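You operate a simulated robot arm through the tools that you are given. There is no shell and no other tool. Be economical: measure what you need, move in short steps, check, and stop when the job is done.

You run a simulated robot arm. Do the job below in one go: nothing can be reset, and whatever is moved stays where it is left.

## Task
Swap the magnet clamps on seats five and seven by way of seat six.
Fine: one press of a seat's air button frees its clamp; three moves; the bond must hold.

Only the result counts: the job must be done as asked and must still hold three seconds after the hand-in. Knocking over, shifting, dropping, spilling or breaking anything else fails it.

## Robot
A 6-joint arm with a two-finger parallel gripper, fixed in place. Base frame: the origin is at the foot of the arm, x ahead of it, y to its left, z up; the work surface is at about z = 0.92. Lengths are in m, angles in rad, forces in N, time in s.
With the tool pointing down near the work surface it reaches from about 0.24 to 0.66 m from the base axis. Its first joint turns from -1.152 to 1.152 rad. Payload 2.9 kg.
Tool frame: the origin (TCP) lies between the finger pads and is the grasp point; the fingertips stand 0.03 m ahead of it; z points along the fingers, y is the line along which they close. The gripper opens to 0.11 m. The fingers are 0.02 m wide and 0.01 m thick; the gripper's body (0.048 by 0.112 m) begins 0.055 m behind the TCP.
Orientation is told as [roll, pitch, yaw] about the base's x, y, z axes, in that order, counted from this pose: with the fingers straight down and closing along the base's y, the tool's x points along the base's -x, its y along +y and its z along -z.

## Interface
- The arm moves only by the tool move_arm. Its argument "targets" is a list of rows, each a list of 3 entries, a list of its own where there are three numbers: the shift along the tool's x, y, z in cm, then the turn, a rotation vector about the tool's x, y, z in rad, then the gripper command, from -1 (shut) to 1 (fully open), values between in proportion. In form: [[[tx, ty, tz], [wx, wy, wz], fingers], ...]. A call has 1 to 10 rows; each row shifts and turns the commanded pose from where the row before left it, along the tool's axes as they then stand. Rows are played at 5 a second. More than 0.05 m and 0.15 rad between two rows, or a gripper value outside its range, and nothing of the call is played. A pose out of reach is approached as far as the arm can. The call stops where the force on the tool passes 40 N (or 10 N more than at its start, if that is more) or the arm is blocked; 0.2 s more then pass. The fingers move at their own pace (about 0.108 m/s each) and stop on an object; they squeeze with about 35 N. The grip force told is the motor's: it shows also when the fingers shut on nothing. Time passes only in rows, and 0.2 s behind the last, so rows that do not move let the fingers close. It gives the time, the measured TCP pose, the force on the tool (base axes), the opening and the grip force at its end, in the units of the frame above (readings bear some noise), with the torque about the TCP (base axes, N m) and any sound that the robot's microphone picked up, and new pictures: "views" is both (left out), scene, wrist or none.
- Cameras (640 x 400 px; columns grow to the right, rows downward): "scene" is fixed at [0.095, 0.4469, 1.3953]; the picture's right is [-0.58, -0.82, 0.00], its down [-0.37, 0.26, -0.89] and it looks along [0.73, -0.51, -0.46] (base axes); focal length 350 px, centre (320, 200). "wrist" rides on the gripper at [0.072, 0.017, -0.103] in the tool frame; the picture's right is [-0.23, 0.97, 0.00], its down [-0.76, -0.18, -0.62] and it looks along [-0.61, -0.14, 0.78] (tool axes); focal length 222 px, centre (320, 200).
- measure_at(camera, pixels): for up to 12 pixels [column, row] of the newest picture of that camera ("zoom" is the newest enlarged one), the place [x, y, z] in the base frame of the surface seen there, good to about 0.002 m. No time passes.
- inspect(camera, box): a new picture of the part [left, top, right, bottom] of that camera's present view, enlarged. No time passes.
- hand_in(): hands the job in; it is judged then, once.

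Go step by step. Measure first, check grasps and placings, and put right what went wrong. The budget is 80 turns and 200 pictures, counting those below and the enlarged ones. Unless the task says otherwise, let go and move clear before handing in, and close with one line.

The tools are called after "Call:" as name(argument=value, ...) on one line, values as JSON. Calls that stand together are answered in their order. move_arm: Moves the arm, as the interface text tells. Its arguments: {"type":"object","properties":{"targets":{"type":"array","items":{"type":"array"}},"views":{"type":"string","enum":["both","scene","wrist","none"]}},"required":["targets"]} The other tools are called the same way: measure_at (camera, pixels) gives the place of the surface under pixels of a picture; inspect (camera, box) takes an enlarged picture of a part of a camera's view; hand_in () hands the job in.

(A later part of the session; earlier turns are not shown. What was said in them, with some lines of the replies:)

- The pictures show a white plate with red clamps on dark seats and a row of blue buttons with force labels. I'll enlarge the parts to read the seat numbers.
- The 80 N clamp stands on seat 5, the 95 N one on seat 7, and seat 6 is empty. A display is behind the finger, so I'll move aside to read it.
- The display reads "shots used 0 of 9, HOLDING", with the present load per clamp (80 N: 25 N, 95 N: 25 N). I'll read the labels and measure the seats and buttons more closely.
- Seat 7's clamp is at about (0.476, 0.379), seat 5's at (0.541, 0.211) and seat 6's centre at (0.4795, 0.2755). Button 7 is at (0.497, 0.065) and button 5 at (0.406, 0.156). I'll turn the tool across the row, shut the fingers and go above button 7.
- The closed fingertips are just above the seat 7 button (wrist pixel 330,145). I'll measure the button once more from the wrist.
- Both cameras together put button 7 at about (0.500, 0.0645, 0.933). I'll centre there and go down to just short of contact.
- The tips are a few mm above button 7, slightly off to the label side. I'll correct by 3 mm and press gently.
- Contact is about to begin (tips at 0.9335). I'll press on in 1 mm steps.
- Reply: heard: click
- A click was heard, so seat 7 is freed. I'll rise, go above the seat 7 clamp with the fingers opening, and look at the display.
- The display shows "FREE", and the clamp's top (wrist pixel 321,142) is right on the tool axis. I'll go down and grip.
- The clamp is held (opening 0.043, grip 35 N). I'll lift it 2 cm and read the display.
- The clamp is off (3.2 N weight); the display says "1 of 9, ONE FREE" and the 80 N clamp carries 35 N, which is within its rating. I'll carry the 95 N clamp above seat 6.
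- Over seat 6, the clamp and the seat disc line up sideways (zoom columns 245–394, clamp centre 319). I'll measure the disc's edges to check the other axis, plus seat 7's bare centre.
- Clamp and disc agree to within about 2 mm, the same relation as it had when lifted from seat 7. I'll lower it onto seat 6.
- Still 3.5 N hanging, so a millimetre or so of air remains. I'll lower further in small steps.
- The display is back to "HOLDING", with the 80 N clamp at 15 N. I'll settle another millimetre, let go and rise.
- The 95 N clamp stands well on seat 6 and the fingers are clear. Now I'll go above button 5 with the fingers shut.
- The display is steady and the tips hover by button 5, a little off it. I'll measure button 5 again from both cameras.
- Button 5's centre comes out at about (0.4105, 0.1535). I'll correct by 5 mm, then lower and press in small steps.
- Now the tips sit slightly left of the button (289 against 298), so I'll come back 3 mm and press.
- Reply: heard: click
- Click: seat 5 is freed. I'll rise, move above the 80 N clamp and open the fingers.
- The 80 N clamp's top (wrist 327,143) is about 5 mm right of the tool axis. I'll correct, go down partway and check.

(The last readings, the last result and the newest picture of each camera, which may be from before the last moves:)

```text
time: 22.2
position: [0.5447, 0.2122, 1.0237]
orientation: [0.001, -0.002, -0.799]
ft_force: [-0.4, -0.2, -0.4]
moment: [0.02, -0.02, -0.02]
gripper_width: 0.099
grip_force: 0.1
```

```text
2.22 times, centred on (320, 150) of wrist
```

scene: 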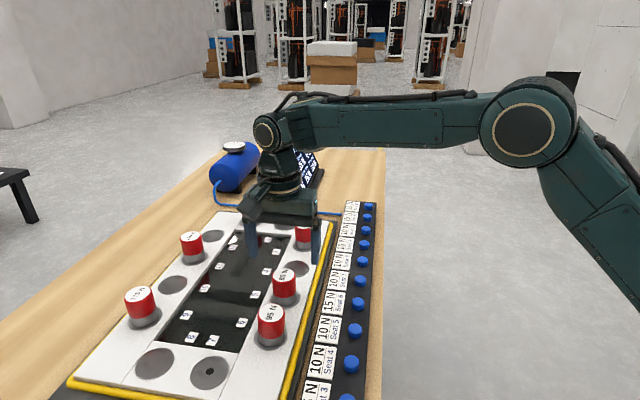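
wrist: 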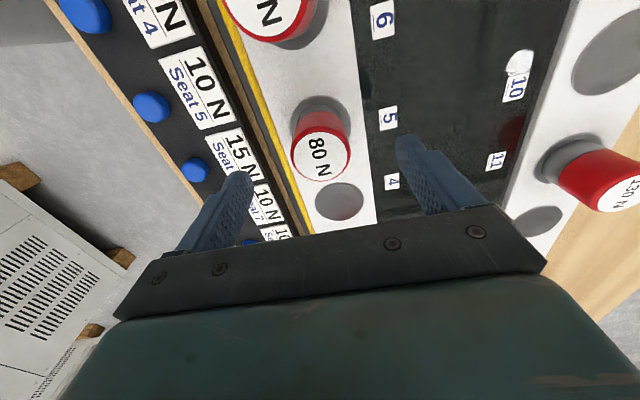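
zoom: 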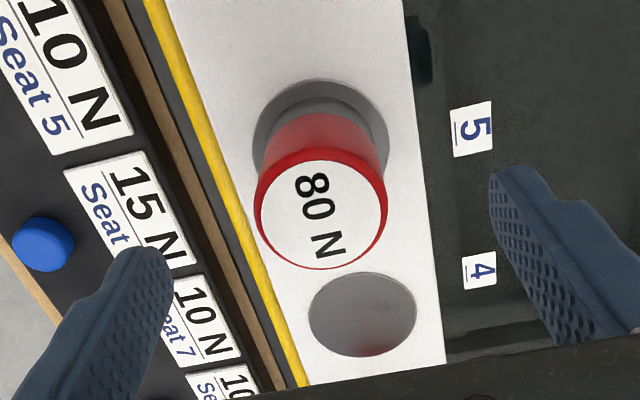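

Now centred (zoom 321,211). Down and grip.

Call:
move_arm(targets=[[[0, 0, 3], [0, 0, 0], 0.8], [[0, 0, 2.4], [0, 0, 0], 0.8], [[0, 0, 0], [0, 0, 0], 0.8], [[0, 0, 0], [0, 0, 0], -1], [[0, 0, 0], [0, 0, 0], -1], [[0, 0, 0], [0, 0, 0], -1]], views="none")

Call:
inspect(camera="scene", box=[230, 125, 330, 310])

```text
time: 23.6
position: [0.5447, 0.2123, 0.9684]
orientation: [0.001, 0.003, -0.799]
ft_force: [-0.1, 0.6, -0.1]
moment: [0.0, 0.01, 0.0]
gripper_width: 0.0432
grip_force: 34.9
```

```text
2.16 times, centred on (280, 218) of scene
```

zoom: 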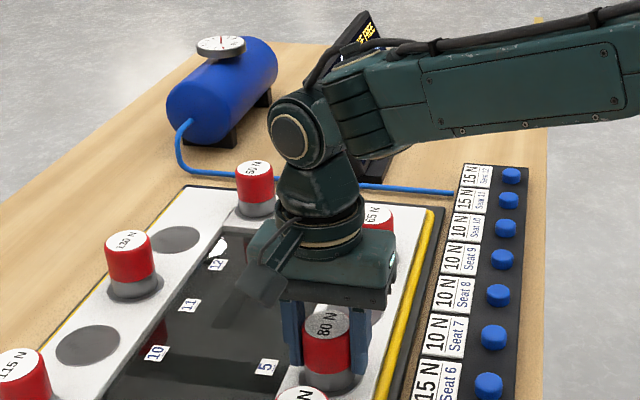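

The 80 N clamp is held. I'll lift it high enough to pass over the clamp on seat 6, then go above seat 7.

Call:
move_arm(targets=[[[0, 0, -1], [0, 0, 0], -1], [[0, 0, -4], [0, 0, 0], -1], [[0, 0, -4.5], [0, 0, 0], -1], [[4.22, 1.68, 0], [0, 0, 0], -1], [[4.22, 1.68, 0], [0, 0, 0], -1], [[4.22, 1.68, 0], [0, 0, 0], -1], [[4.22, 1.68, 0], [0, 0, 0], -1], [[0, 0, 4], [0, 0, 0], -1], [[0, 0, 2], [0, 0, 0], -1], [[0, 0, 0], [0, 0, 0], -1]])

Call:
inspect(camera="wrist", box=[220, 60, 420, 240])

Call:
inspect(camera="scene", box=[150, 290, 290, 400])

Call:
inspect(camera="scene", box=[270, 125, 330, 165])

```text
time: 25.8
position: [0.4746, 0.3803, 1.0047]
orientation: [0.0, 0.001, -0.8]
ft_force: [0.1, 0.7, -3.3]
moment: [0.0, 0.01, 0.0]
gripper_width: 0.0431
grip_force: 34.6
```

scene: 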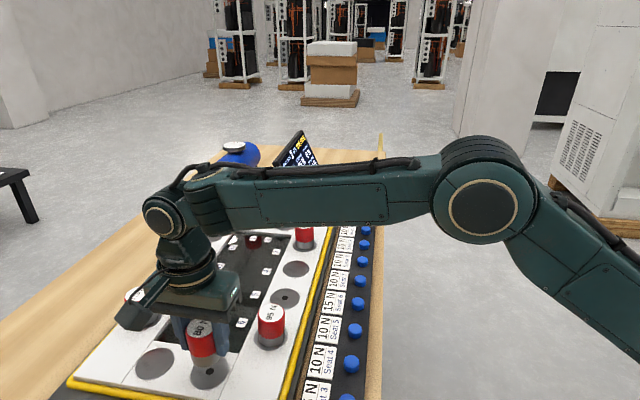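
wrist: 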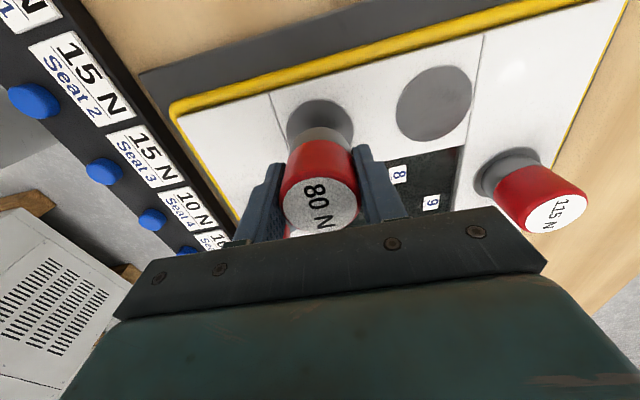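

```text
2.22 times, centred on (320, 150) of wrist
```

zoom: 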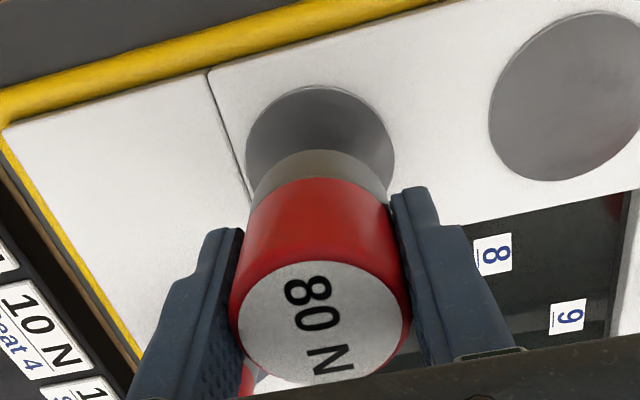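

```text
3.64 times, centred on (220, 345) of scene
```

zoom: 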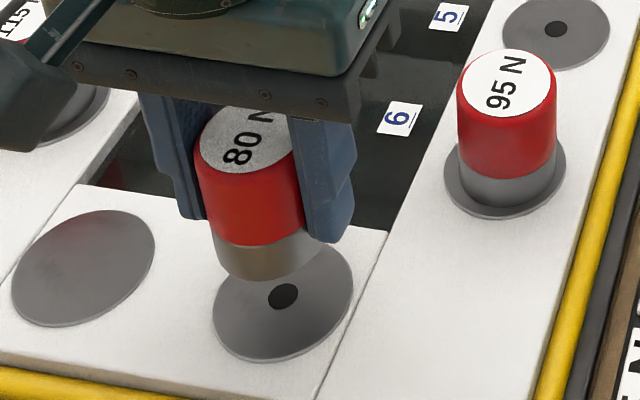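

```text
10.00 times, centred on (300, 145) of scene
```

zoom: 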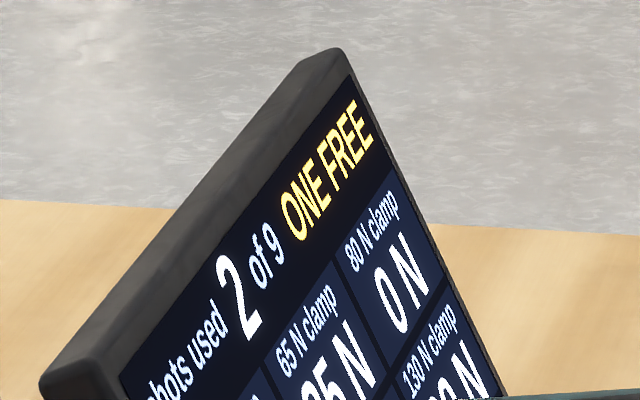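

The relation to seat 7 is as before, and seat 5 also shows a dark centre dot after its shot, so that is normal. I'll lower onto seat 7.

Call:
move_arm(targets=[[[0, 0, 2], [0, 0, 0], -1], [[0, 0, 1.1], [0, 0, 0], -1], [[0, 0, 0.2], [0, 0, 0], -1], [[0, 0, 0.1], [0, 0, 0], -1], [[0, 0, 0], [0, 0, 0], -1]], views="none")

Call:
inspect(camera="scene", box=[270, 125, 330, 165])

Call:
inspect(camera="scene", box=[150, 290, 290, 400])

```text
time: 27.0
position: [0.4773, 0.3817, 0.9692]
orientation: [-0.001, 0.002, -0.797]
ft_force: [0.0, 0.3, -3.1]
moment: [0.0, 0.0, 0.04]
gripper_width: 0.0432
grip_force: 35.0
```

```text
10.00 times, centred on (300, 145) of scene
```

zoom: 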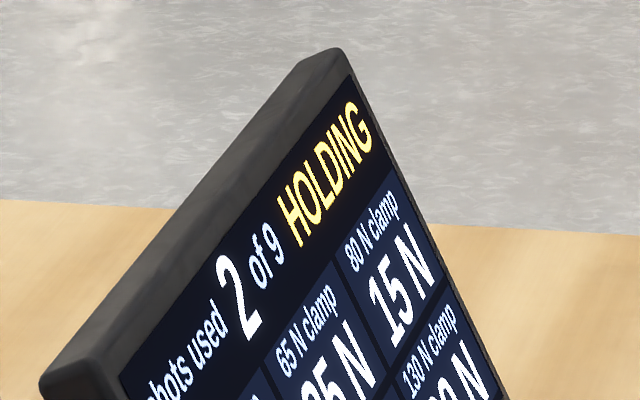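

```text
3.64 times, centred on (220, 345) of scene
```

zoom: 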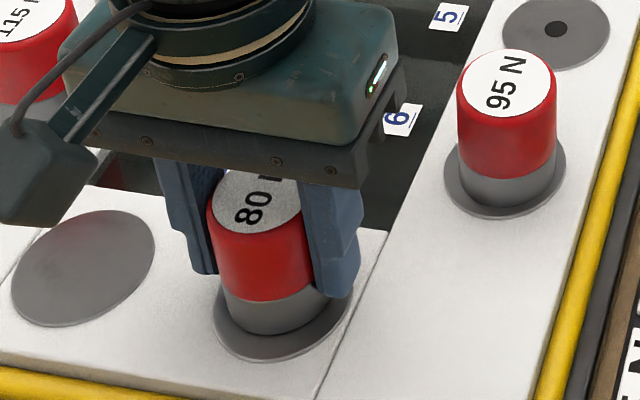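

Seat 7 holds the 80 N clamp ("HOLDING", 15 N). I'll let go and rise, then start towards button 6.

Call:
move_arm(targets=[[[0, 0, 0.1], [0, 0, 0], -1], [[0, 0, 0], [0, 0, 0], -0.1], [[0, 0, 0], [0, 0, 0], 0.5], [[0, 0, 0], [0, 0, 0], 0.5], [[0, 0, -4.5], [0, 0, 0], 0.5], [[0, 0, -4.5], [0, 0, 0], 0.5], [[-3.03, -3.385, 0], [0, 0, 0], 0], [[-3.03, -3.385, 0], [0, 0, 0], -0.5], [[-3.03, -3.385, 0], [0, 0, 0], -1], [[-3.03, -3.385, 0], [0, 0, 0], -1]], views="scene")

Call:
move_arm(targets=[[[-3.03, -3.385, 0], [0, 0, 0], -1], [[-3.03, -3.385, 0], [0, 0, 0], -1], [[0, 0, 4], [0, 0, 0], -1], [[0, 0, 4.4], [0, 0, 0], -1], [[0, 0, 0], [0, 0, 0], -1]])

Call:
inspect(camera="scene", box=[310, 250, 410, 340])

Call:
inspect(camera="scene", box=[270, 125, 330, 205])

```text
time: 29.2
position: [0.4669, 0.1998, 1.0597]
orientation: [0.001, -0.001, -0.8]
ft_force: [0.5, -0.9, 0.6]
moment: [0.0, -0.04, 0.02]
gripper_width: 0.0
grip_force: 35.0
```

scene: 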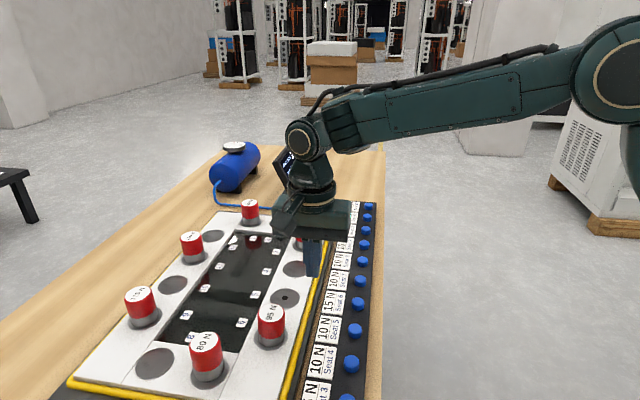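

```text
time: 30.4
position: [0.4587, 0.1106, 0.9735]
orientation: [0.0, 0.001, -0.8]
ft_force: [0.0, -0.1, -0.4]
moment: [-0.01, -0.04, -0.01]
gripper_width: 0.0
grip_force: 34.9
```

scene: 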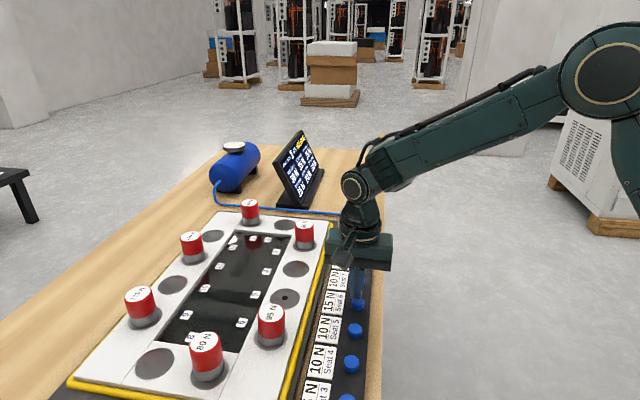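
wrist: 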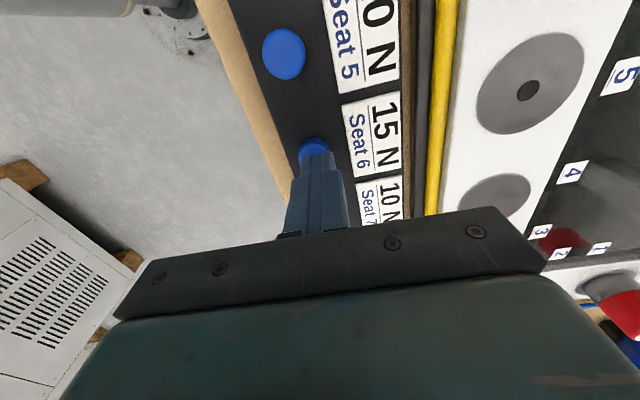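

```text
4.44 times, centred on (360, 295) of scene
```

zoom: 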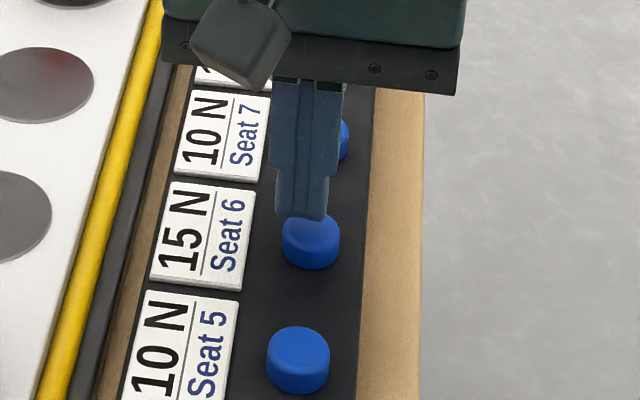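

```text
5.00 times, centred on (300, 165) of scene
```

zoom: 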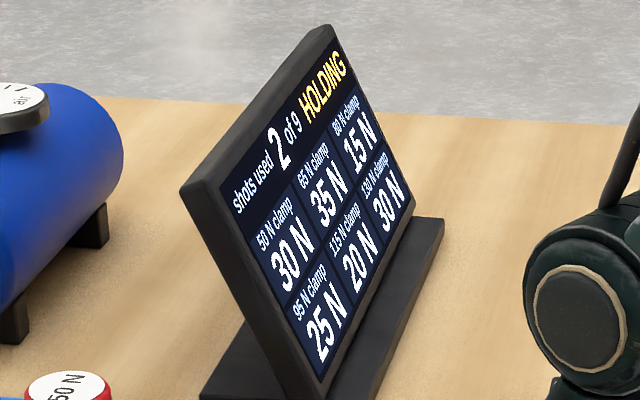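

The display reads "2 of 9, HOLDING", and the tips are over button 6 about 3 mm to its left. I'll correct and press.

Call:
move_arm(targets=[[[0, -0.35, 0], [0, 0, 0], -1], [[0, 0, 0.7], [0, 0, 0], -1], [[0, 0, 0.3], [0, 0, 0], -1], [[0, 0, 0.1], [0, 0, 0], -1]], views="none")

```text
time: 31.4
position: [0.4552, 0.1076, 0.9628]
orientation: [0.001, 0.0, -0.8]
ft_force: [0.8, 0.0, -0.6]
moment: [-0.01, 0.02, 0.0]
gripper_width: 0.0
grip_force: 35.2
```

Call:
move_arm(targets=[[[0, 0, 0.1], [0, 0, 0], -1], [[0, 0, 0.1], [0, 0, 0], -1], [[0, 0, 0.1], [0, 0, 0], -1]], views="none")

```text
time: 32.2
position: [0.4546, 0.1069, 0.9612]
orientation: [0.0, -0.001, -0.799]
ft_force: [0.2, -0.2, 0.2]
moment: [-0.03, -0.01, 0.04]
gripper_width: 0.0001
grip_force: 34.6
```

Call:
move_arm(targets=[[[0, 0, 0.1], [0, 0, 0], -1], [[0, 0, 0.1], [0, 0, 0], -1]], views="none")

```text
time: 32.8
position: [0.4542, 0.1076, 0.9585]
orientation: [0.001, 0.0, -0.8]
ft_force: [1.3, 0.8, 1.7]
moment: [-0.01, -0.03, 0.01]
gripper_width: 0.0
grip_force: 35.1
heard: click
```

Click: seat 6 is freed. I'll rise and go above the 95 N clamp on seat 6.

Call:
move_arm(targets=[[[0, 0, -5], [0, 0, 0], -1], [[0, 0, -4.5], [0, 0, 0], -1], [[2.555, 3.36, 0], [0, 0, 0], 0], [[2.555, 3.36, 0], [0, 0, 0], 0.6], [[2.555, 3.36, 0], [0, 0, 0], 0.8], [[2.555, 3.36, 0], [0, 0, 0], 0.8], [[0, 0, 3], [0, 0, 0], 0.8], [[0, 0, 0], [0, 0, 0], 0.8]])

Call:
inspect(camera="wrist", box=[220, 60, 420, 240])

```text
time: 34.6
position: [0.4797, 0.2755, 1.025]
orientation: [-0.002, 0.001, -0.802]
ft_force: [-0.3, -0.2, -0.1]
moment: [0.0, 0.01, -0.02]
gripper_width: 0.0989
grip_force: 0.1
```

scene: 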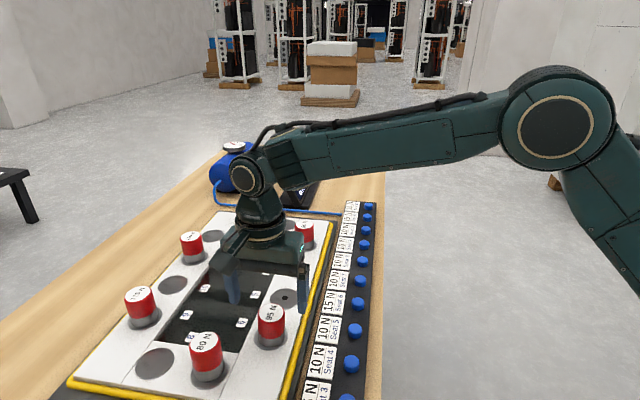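
wrist: 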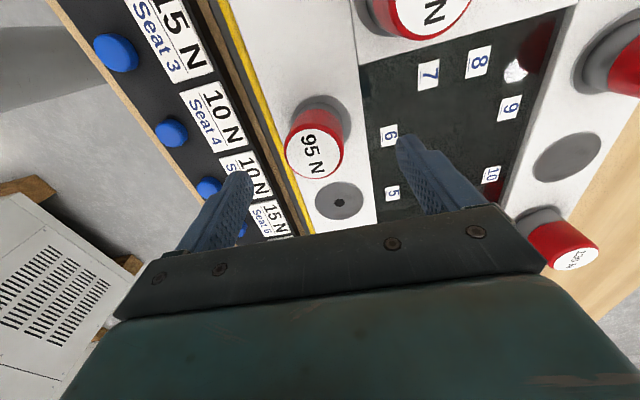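

```text
2.22 times, centred on (320, 150) of wrist
```

zoom: 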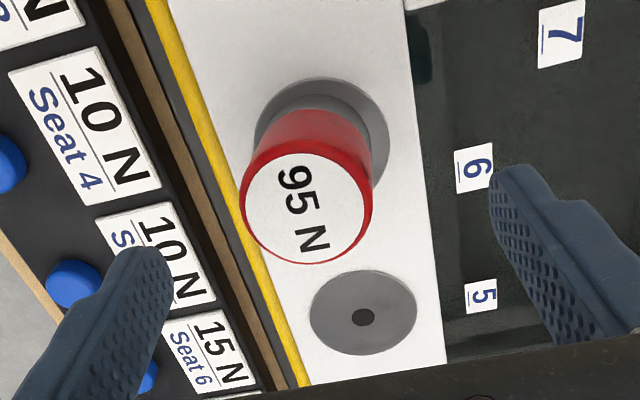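

The clamp's top (zoom 306,207) lies about 4.5 mm towards -y of the tool axis. I'll correct, go down and grip.

Call:
move_arm(targets=[[[0.15, -0.45, 0], [0, 0, 0], 0.8], [[0, 0, 3], [0, 0, 0], 0.8], [[0, 0, 2.6], [0, 0, 0], 0.8], [[0, 0, 0], [0, 0, 0], 0.8]], views="wrist")

Call:
inspect(camera="wrist", box=[220, 60, 420, 240])

```text
time: 35.6
position: [0.4744, 0.2757, 0.9681]
orientation: [0.0, 0.0, -0.8]
ft_force: [0.5, 0.1, 0.0]
moment: [0.0, 0.0, 0.01]
gripper_width: 0.099
grip_force: 0.1
```

wrist: 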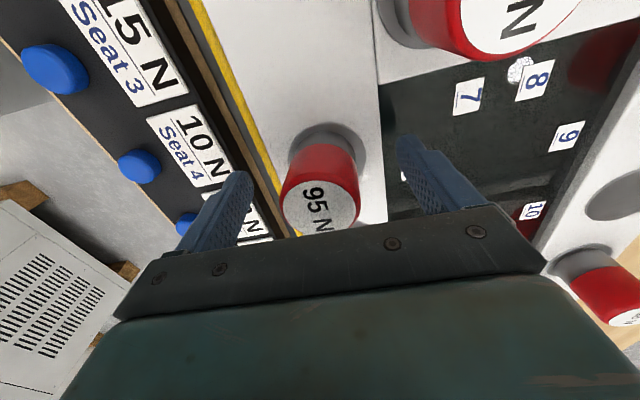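

```text
2.22 times, centred on (320, 150) of wrist
```

zoom: 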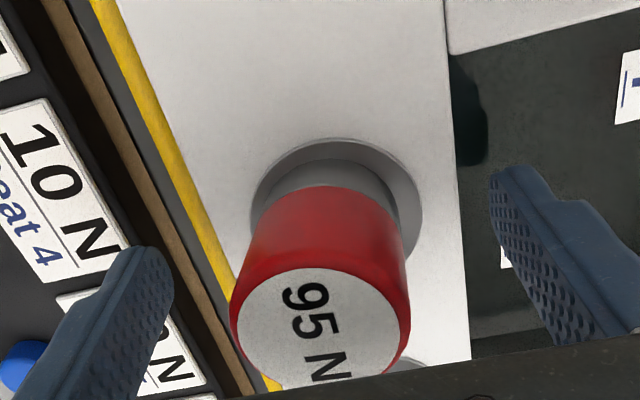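

The clamp is centred between the fingers now, and the display can be checked later. I'll grip, lift and carry it above seat 5.

Call:
move_arm(targets=[[[0, 0, 0], [0, 0, 0], -1], [[0, 0, 0], [0, 0, 0], -1], [[0, 0, 0], [0, 0, 0], -1], [[0, 0, -1], [0, 0, 0], -1], [[0, 0, -3], [0, 0, 0], -1], [[-3.05, 0.15, 0], [0, 0, 0], -1], [[-3.05, 0.15, 0], [0, 0, 0], -1], [[-3.05, 0.15, 0], [0, 0, 0], -1], [[0, 0, 0], [0, 0, 0], -1]])

Call:
inspect(camera="wrist", box=[220, 60, 420, 240])

Call:
inspect(camera="scene", box=[230, 220, 350, 330])

```text
time: 37.6
position: [0.543, 0.2089, 1.007]
orientation: [0.0, 0.001, -0.8]
ft_force: [0.5, -0.4, -2.8]
moment: [0.03, -0.02, -0.01]
gripper_width: 0.0431
grip_force: 34.8
```

scene: 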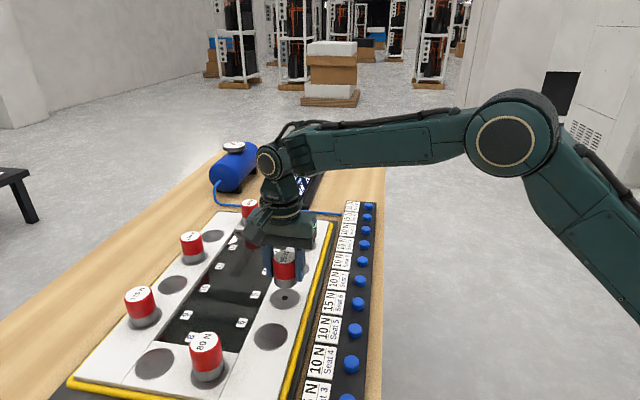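
wrist: 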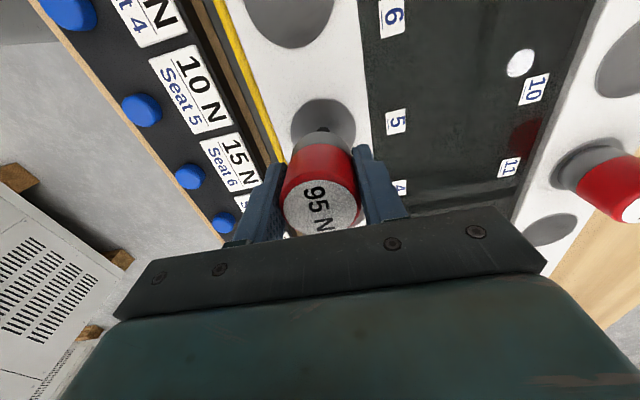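

```text
2.22 times, centred on (320, 150) of wrist
```

zoom: 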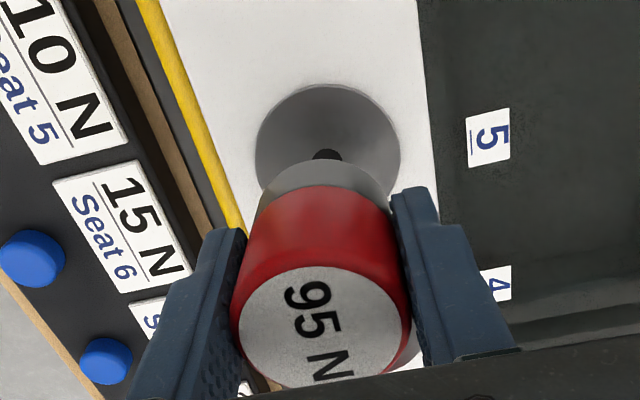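

```text
3.64 times, centred on (290, 275) of scene
```

zoom: 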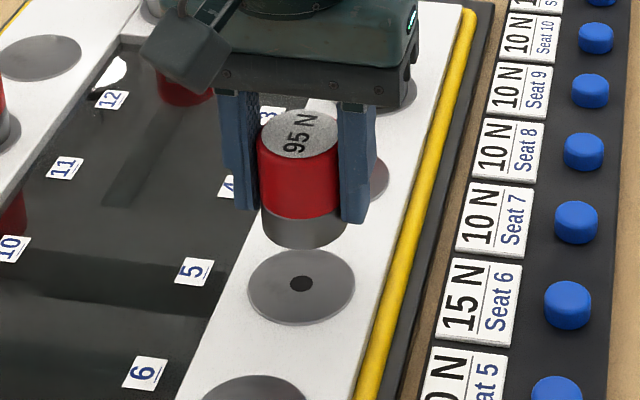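

Relative to the seat 5 disc (zoom 255–400, dot at 327), the clamp (centre 321) is about 2.5 mm off. I'll measure the dot and the held clamp's top to pin this down.

Call:
measure_at(camera="scene", pixels=[[285, 297], [284, 298], [270, 298], [299, 298], [285, 288], [285, 308], [284, 257], [272, 257], [294, 257], [284, 251], [284, 262]])

Call:
inspect(camera="scene", box=[170, 320, 290, 400])

Call:
inspect(camera="scene", box=[250, 235, 330, 325])

```text
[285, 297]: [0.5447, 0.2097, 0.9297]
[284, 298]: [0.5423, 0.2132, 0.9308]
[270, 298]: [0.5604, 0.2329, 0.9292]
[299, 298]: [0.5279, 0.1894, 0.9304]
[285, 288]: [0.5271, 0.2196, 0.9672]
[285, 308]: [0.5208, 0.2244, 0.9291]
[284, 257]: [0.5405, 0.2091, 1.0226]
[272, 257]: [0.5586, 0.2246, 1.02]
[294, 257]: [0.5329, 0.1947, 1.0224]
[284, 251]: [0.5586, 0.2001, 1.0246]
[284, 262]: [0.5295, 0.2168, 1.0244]
```

```text
5.00 times, centred on (230, 360) of scene
```

zoom: 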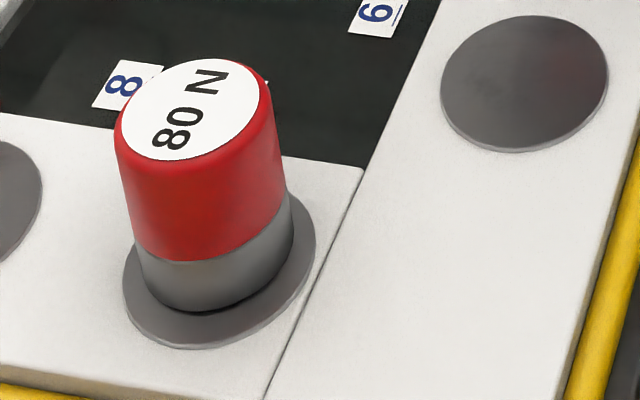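

```text
4.44 times, centred on (290, 280) of scene
```

zoom: 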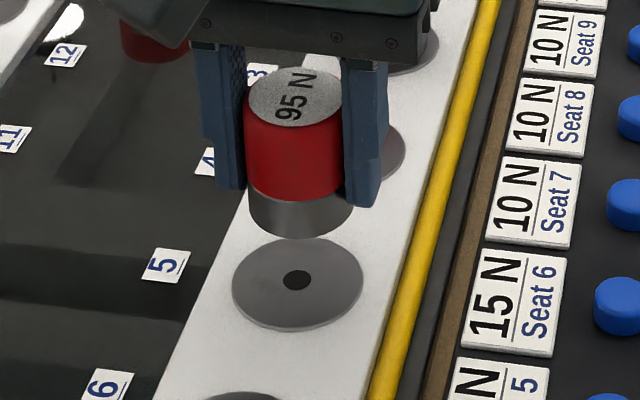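

The seat 5 dot is at (0.544, 0.211) and the clamp at about (0.544, 0.209). I'll shift by 2 mm and lower.

Call:
move_arm(targets=[[[0.1, 0.2, 0], [0, 0, 0], -1], [[0, 0, 2], [0, 0, 0], -1], [[0, 0, 1.4], [0, 0, 0], -1], [[0, 0, 0.3], [0, 0, 0], -1], [[0, 0, 0.1], [0, 0, 0], -1], [[0, 0, 0], [0, 0, 0], -1]])

Call:
inspect(camera="scene", box=[250, 235, 330, 325])

Call:
inspect(camera="scene", box=[270, 125, 330, 165])

Call:
inspect(camera="wrist", box=[220, 60, 420, 240])

```text
time: 39.0
position: [0.5433, 0.2111, 0.9696]
orientation: [0.0, 0.0, -0.798]
ft_force: [0.2, -0.1, -2.5]
moment: [0.03, 0.01, -0.03]
gripper_width: 0.0436
grip_force: 35.3
```

scene: 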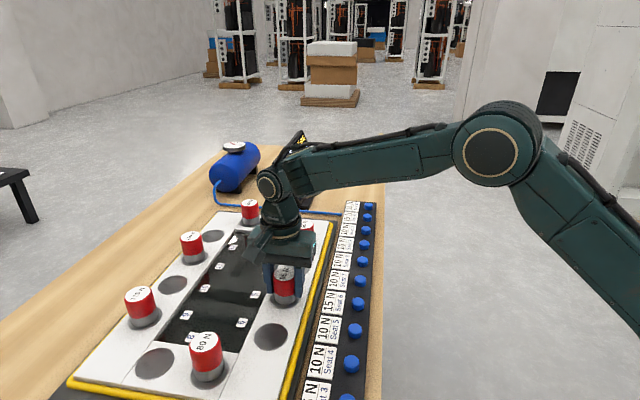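
wrist: 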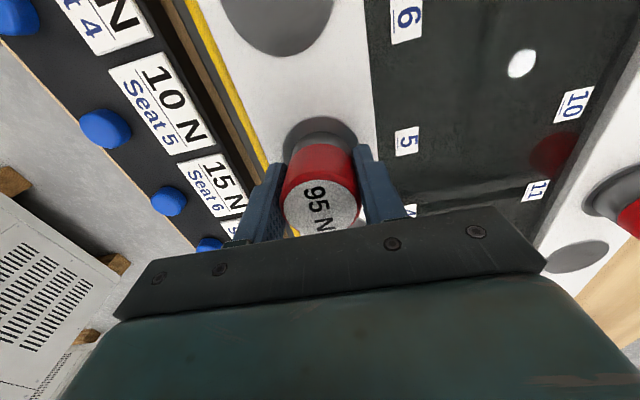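

```text
4.44 times, centred on (290, 280) of scene
```

zoom: 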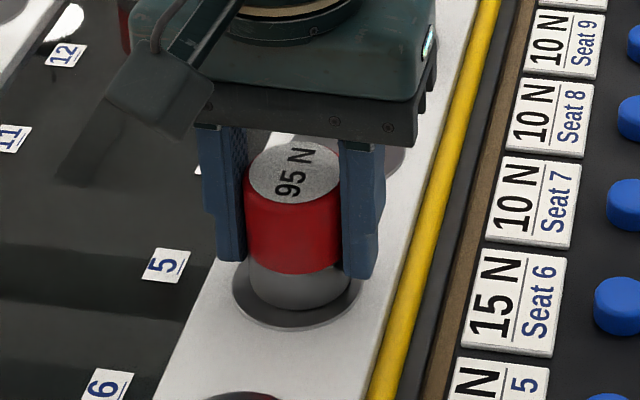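

```text
10.00 times, centred on (300, 145) of scene
```

zoom: 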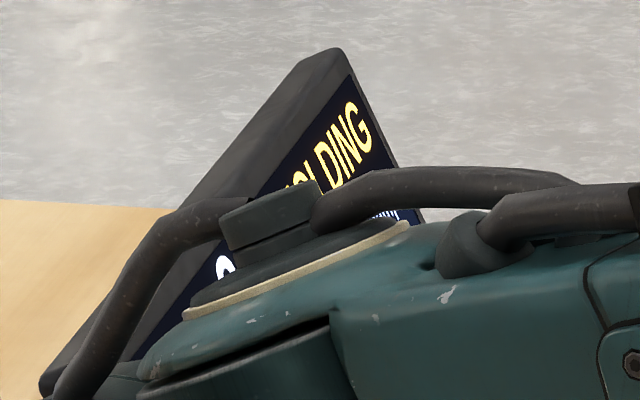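

```text
2.22 times, centred on (320, 150) of wrist
```

zoom: 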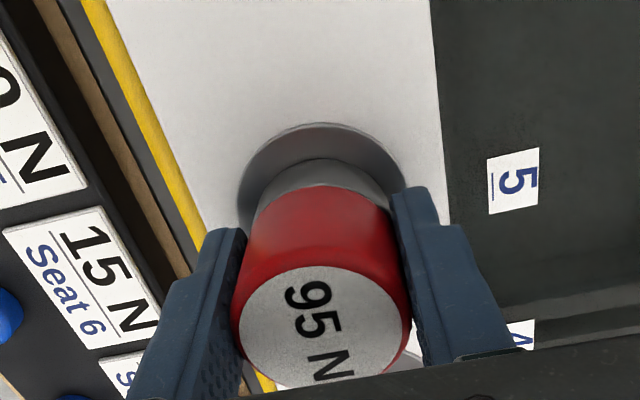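

"HOLDING" shows and the clamp stands within the seat 5 disc. I'll let go, rise and move clear of the display.

Call:
move_arm(targets=[[[0, 0, 0.1], [0, 0, 0], -1], [[0, 0, 0], [0, 0, 0], -0.1], [[0, 0, 0], [0, 0, 0], 0.5], [[0, 0, 0], [0, 0, 0], 0.5], [[0, 0, -4.5], [0, 0, 0], 0.5], [[0, 0, -4.5], [0, 0, 0], 0.5], [[0, 0, -4.5], [0, 0, 0], 0.5], [[-2, -4, 0], [0, 0, 0], 0.5], [[-2, -4, 0], [0, 0, 0], 0.5], [[-2, -4, 0], [0, 0, 0], 0.5]], views="none")

Call:
move_arm(targets=[[[-2, -4, 0], [0, 0, 0], 0.5], [[0, 0, 0], [0, 0, 0], 0.5]])

Call:
inspect(camera="scene", box=[270, 125, 330, 205])

Call:
inspect(camera="scene", box=[170, 250, 330, 400])

```text
time: 41.2
position: [0.4983, 0.0816, 1.1036]
orientation: [-0.001, 0.001, -0.8]
ft_force: [1.4, 1.2, -1.3]
moment: [0.04, 0.04, 0.0]
gripper_width: 0.0823
grip_force: 0.0
```

```text
time: 41.8
position: [0.4847, 0.0371, 1.1039]
orientation: [0.001, 0.0, -0.801]
ft_force: [0.1, -0.9, 0.1]
moment: [0.01, -0.03, 0.01]
gripper_width: 0.0824
grip_force: 0.1
```

scene: 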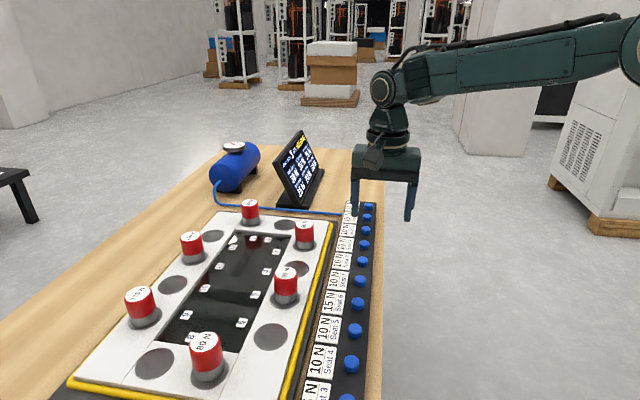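
wrist: 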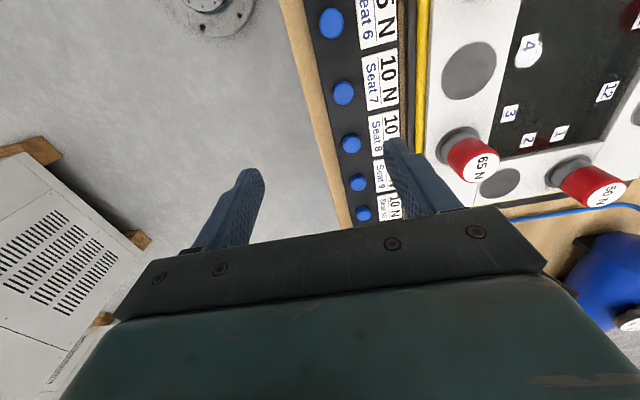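

```text
5.00 times, centred on (300, 165) of scene
```

zoom: 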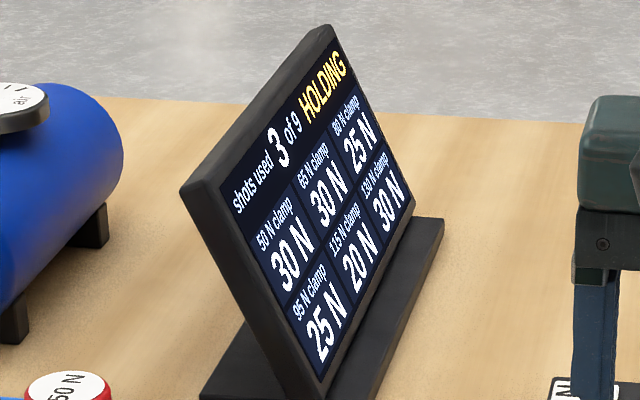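

```text
2.67 times, centred on (250, 325) of scene
```

zoom: 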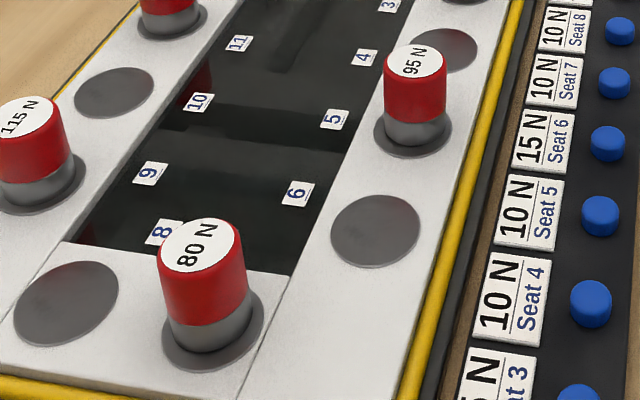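

The 95 N clamp is on seat 5, the 80 N clamp is on seat 7 and seat 6 is empty. The display reads "3 of 9, HOLDING" and the arm is clear, so I'm handing in.

Call:
hand_in()

```text
The job is handed in.
```

I swapped the clamps by way of seat six: the 95 N clamp is now on seat five and the 80 N clamp on seat seven, after three presses and three moves, and the display read "HOLDING" when I handed in.
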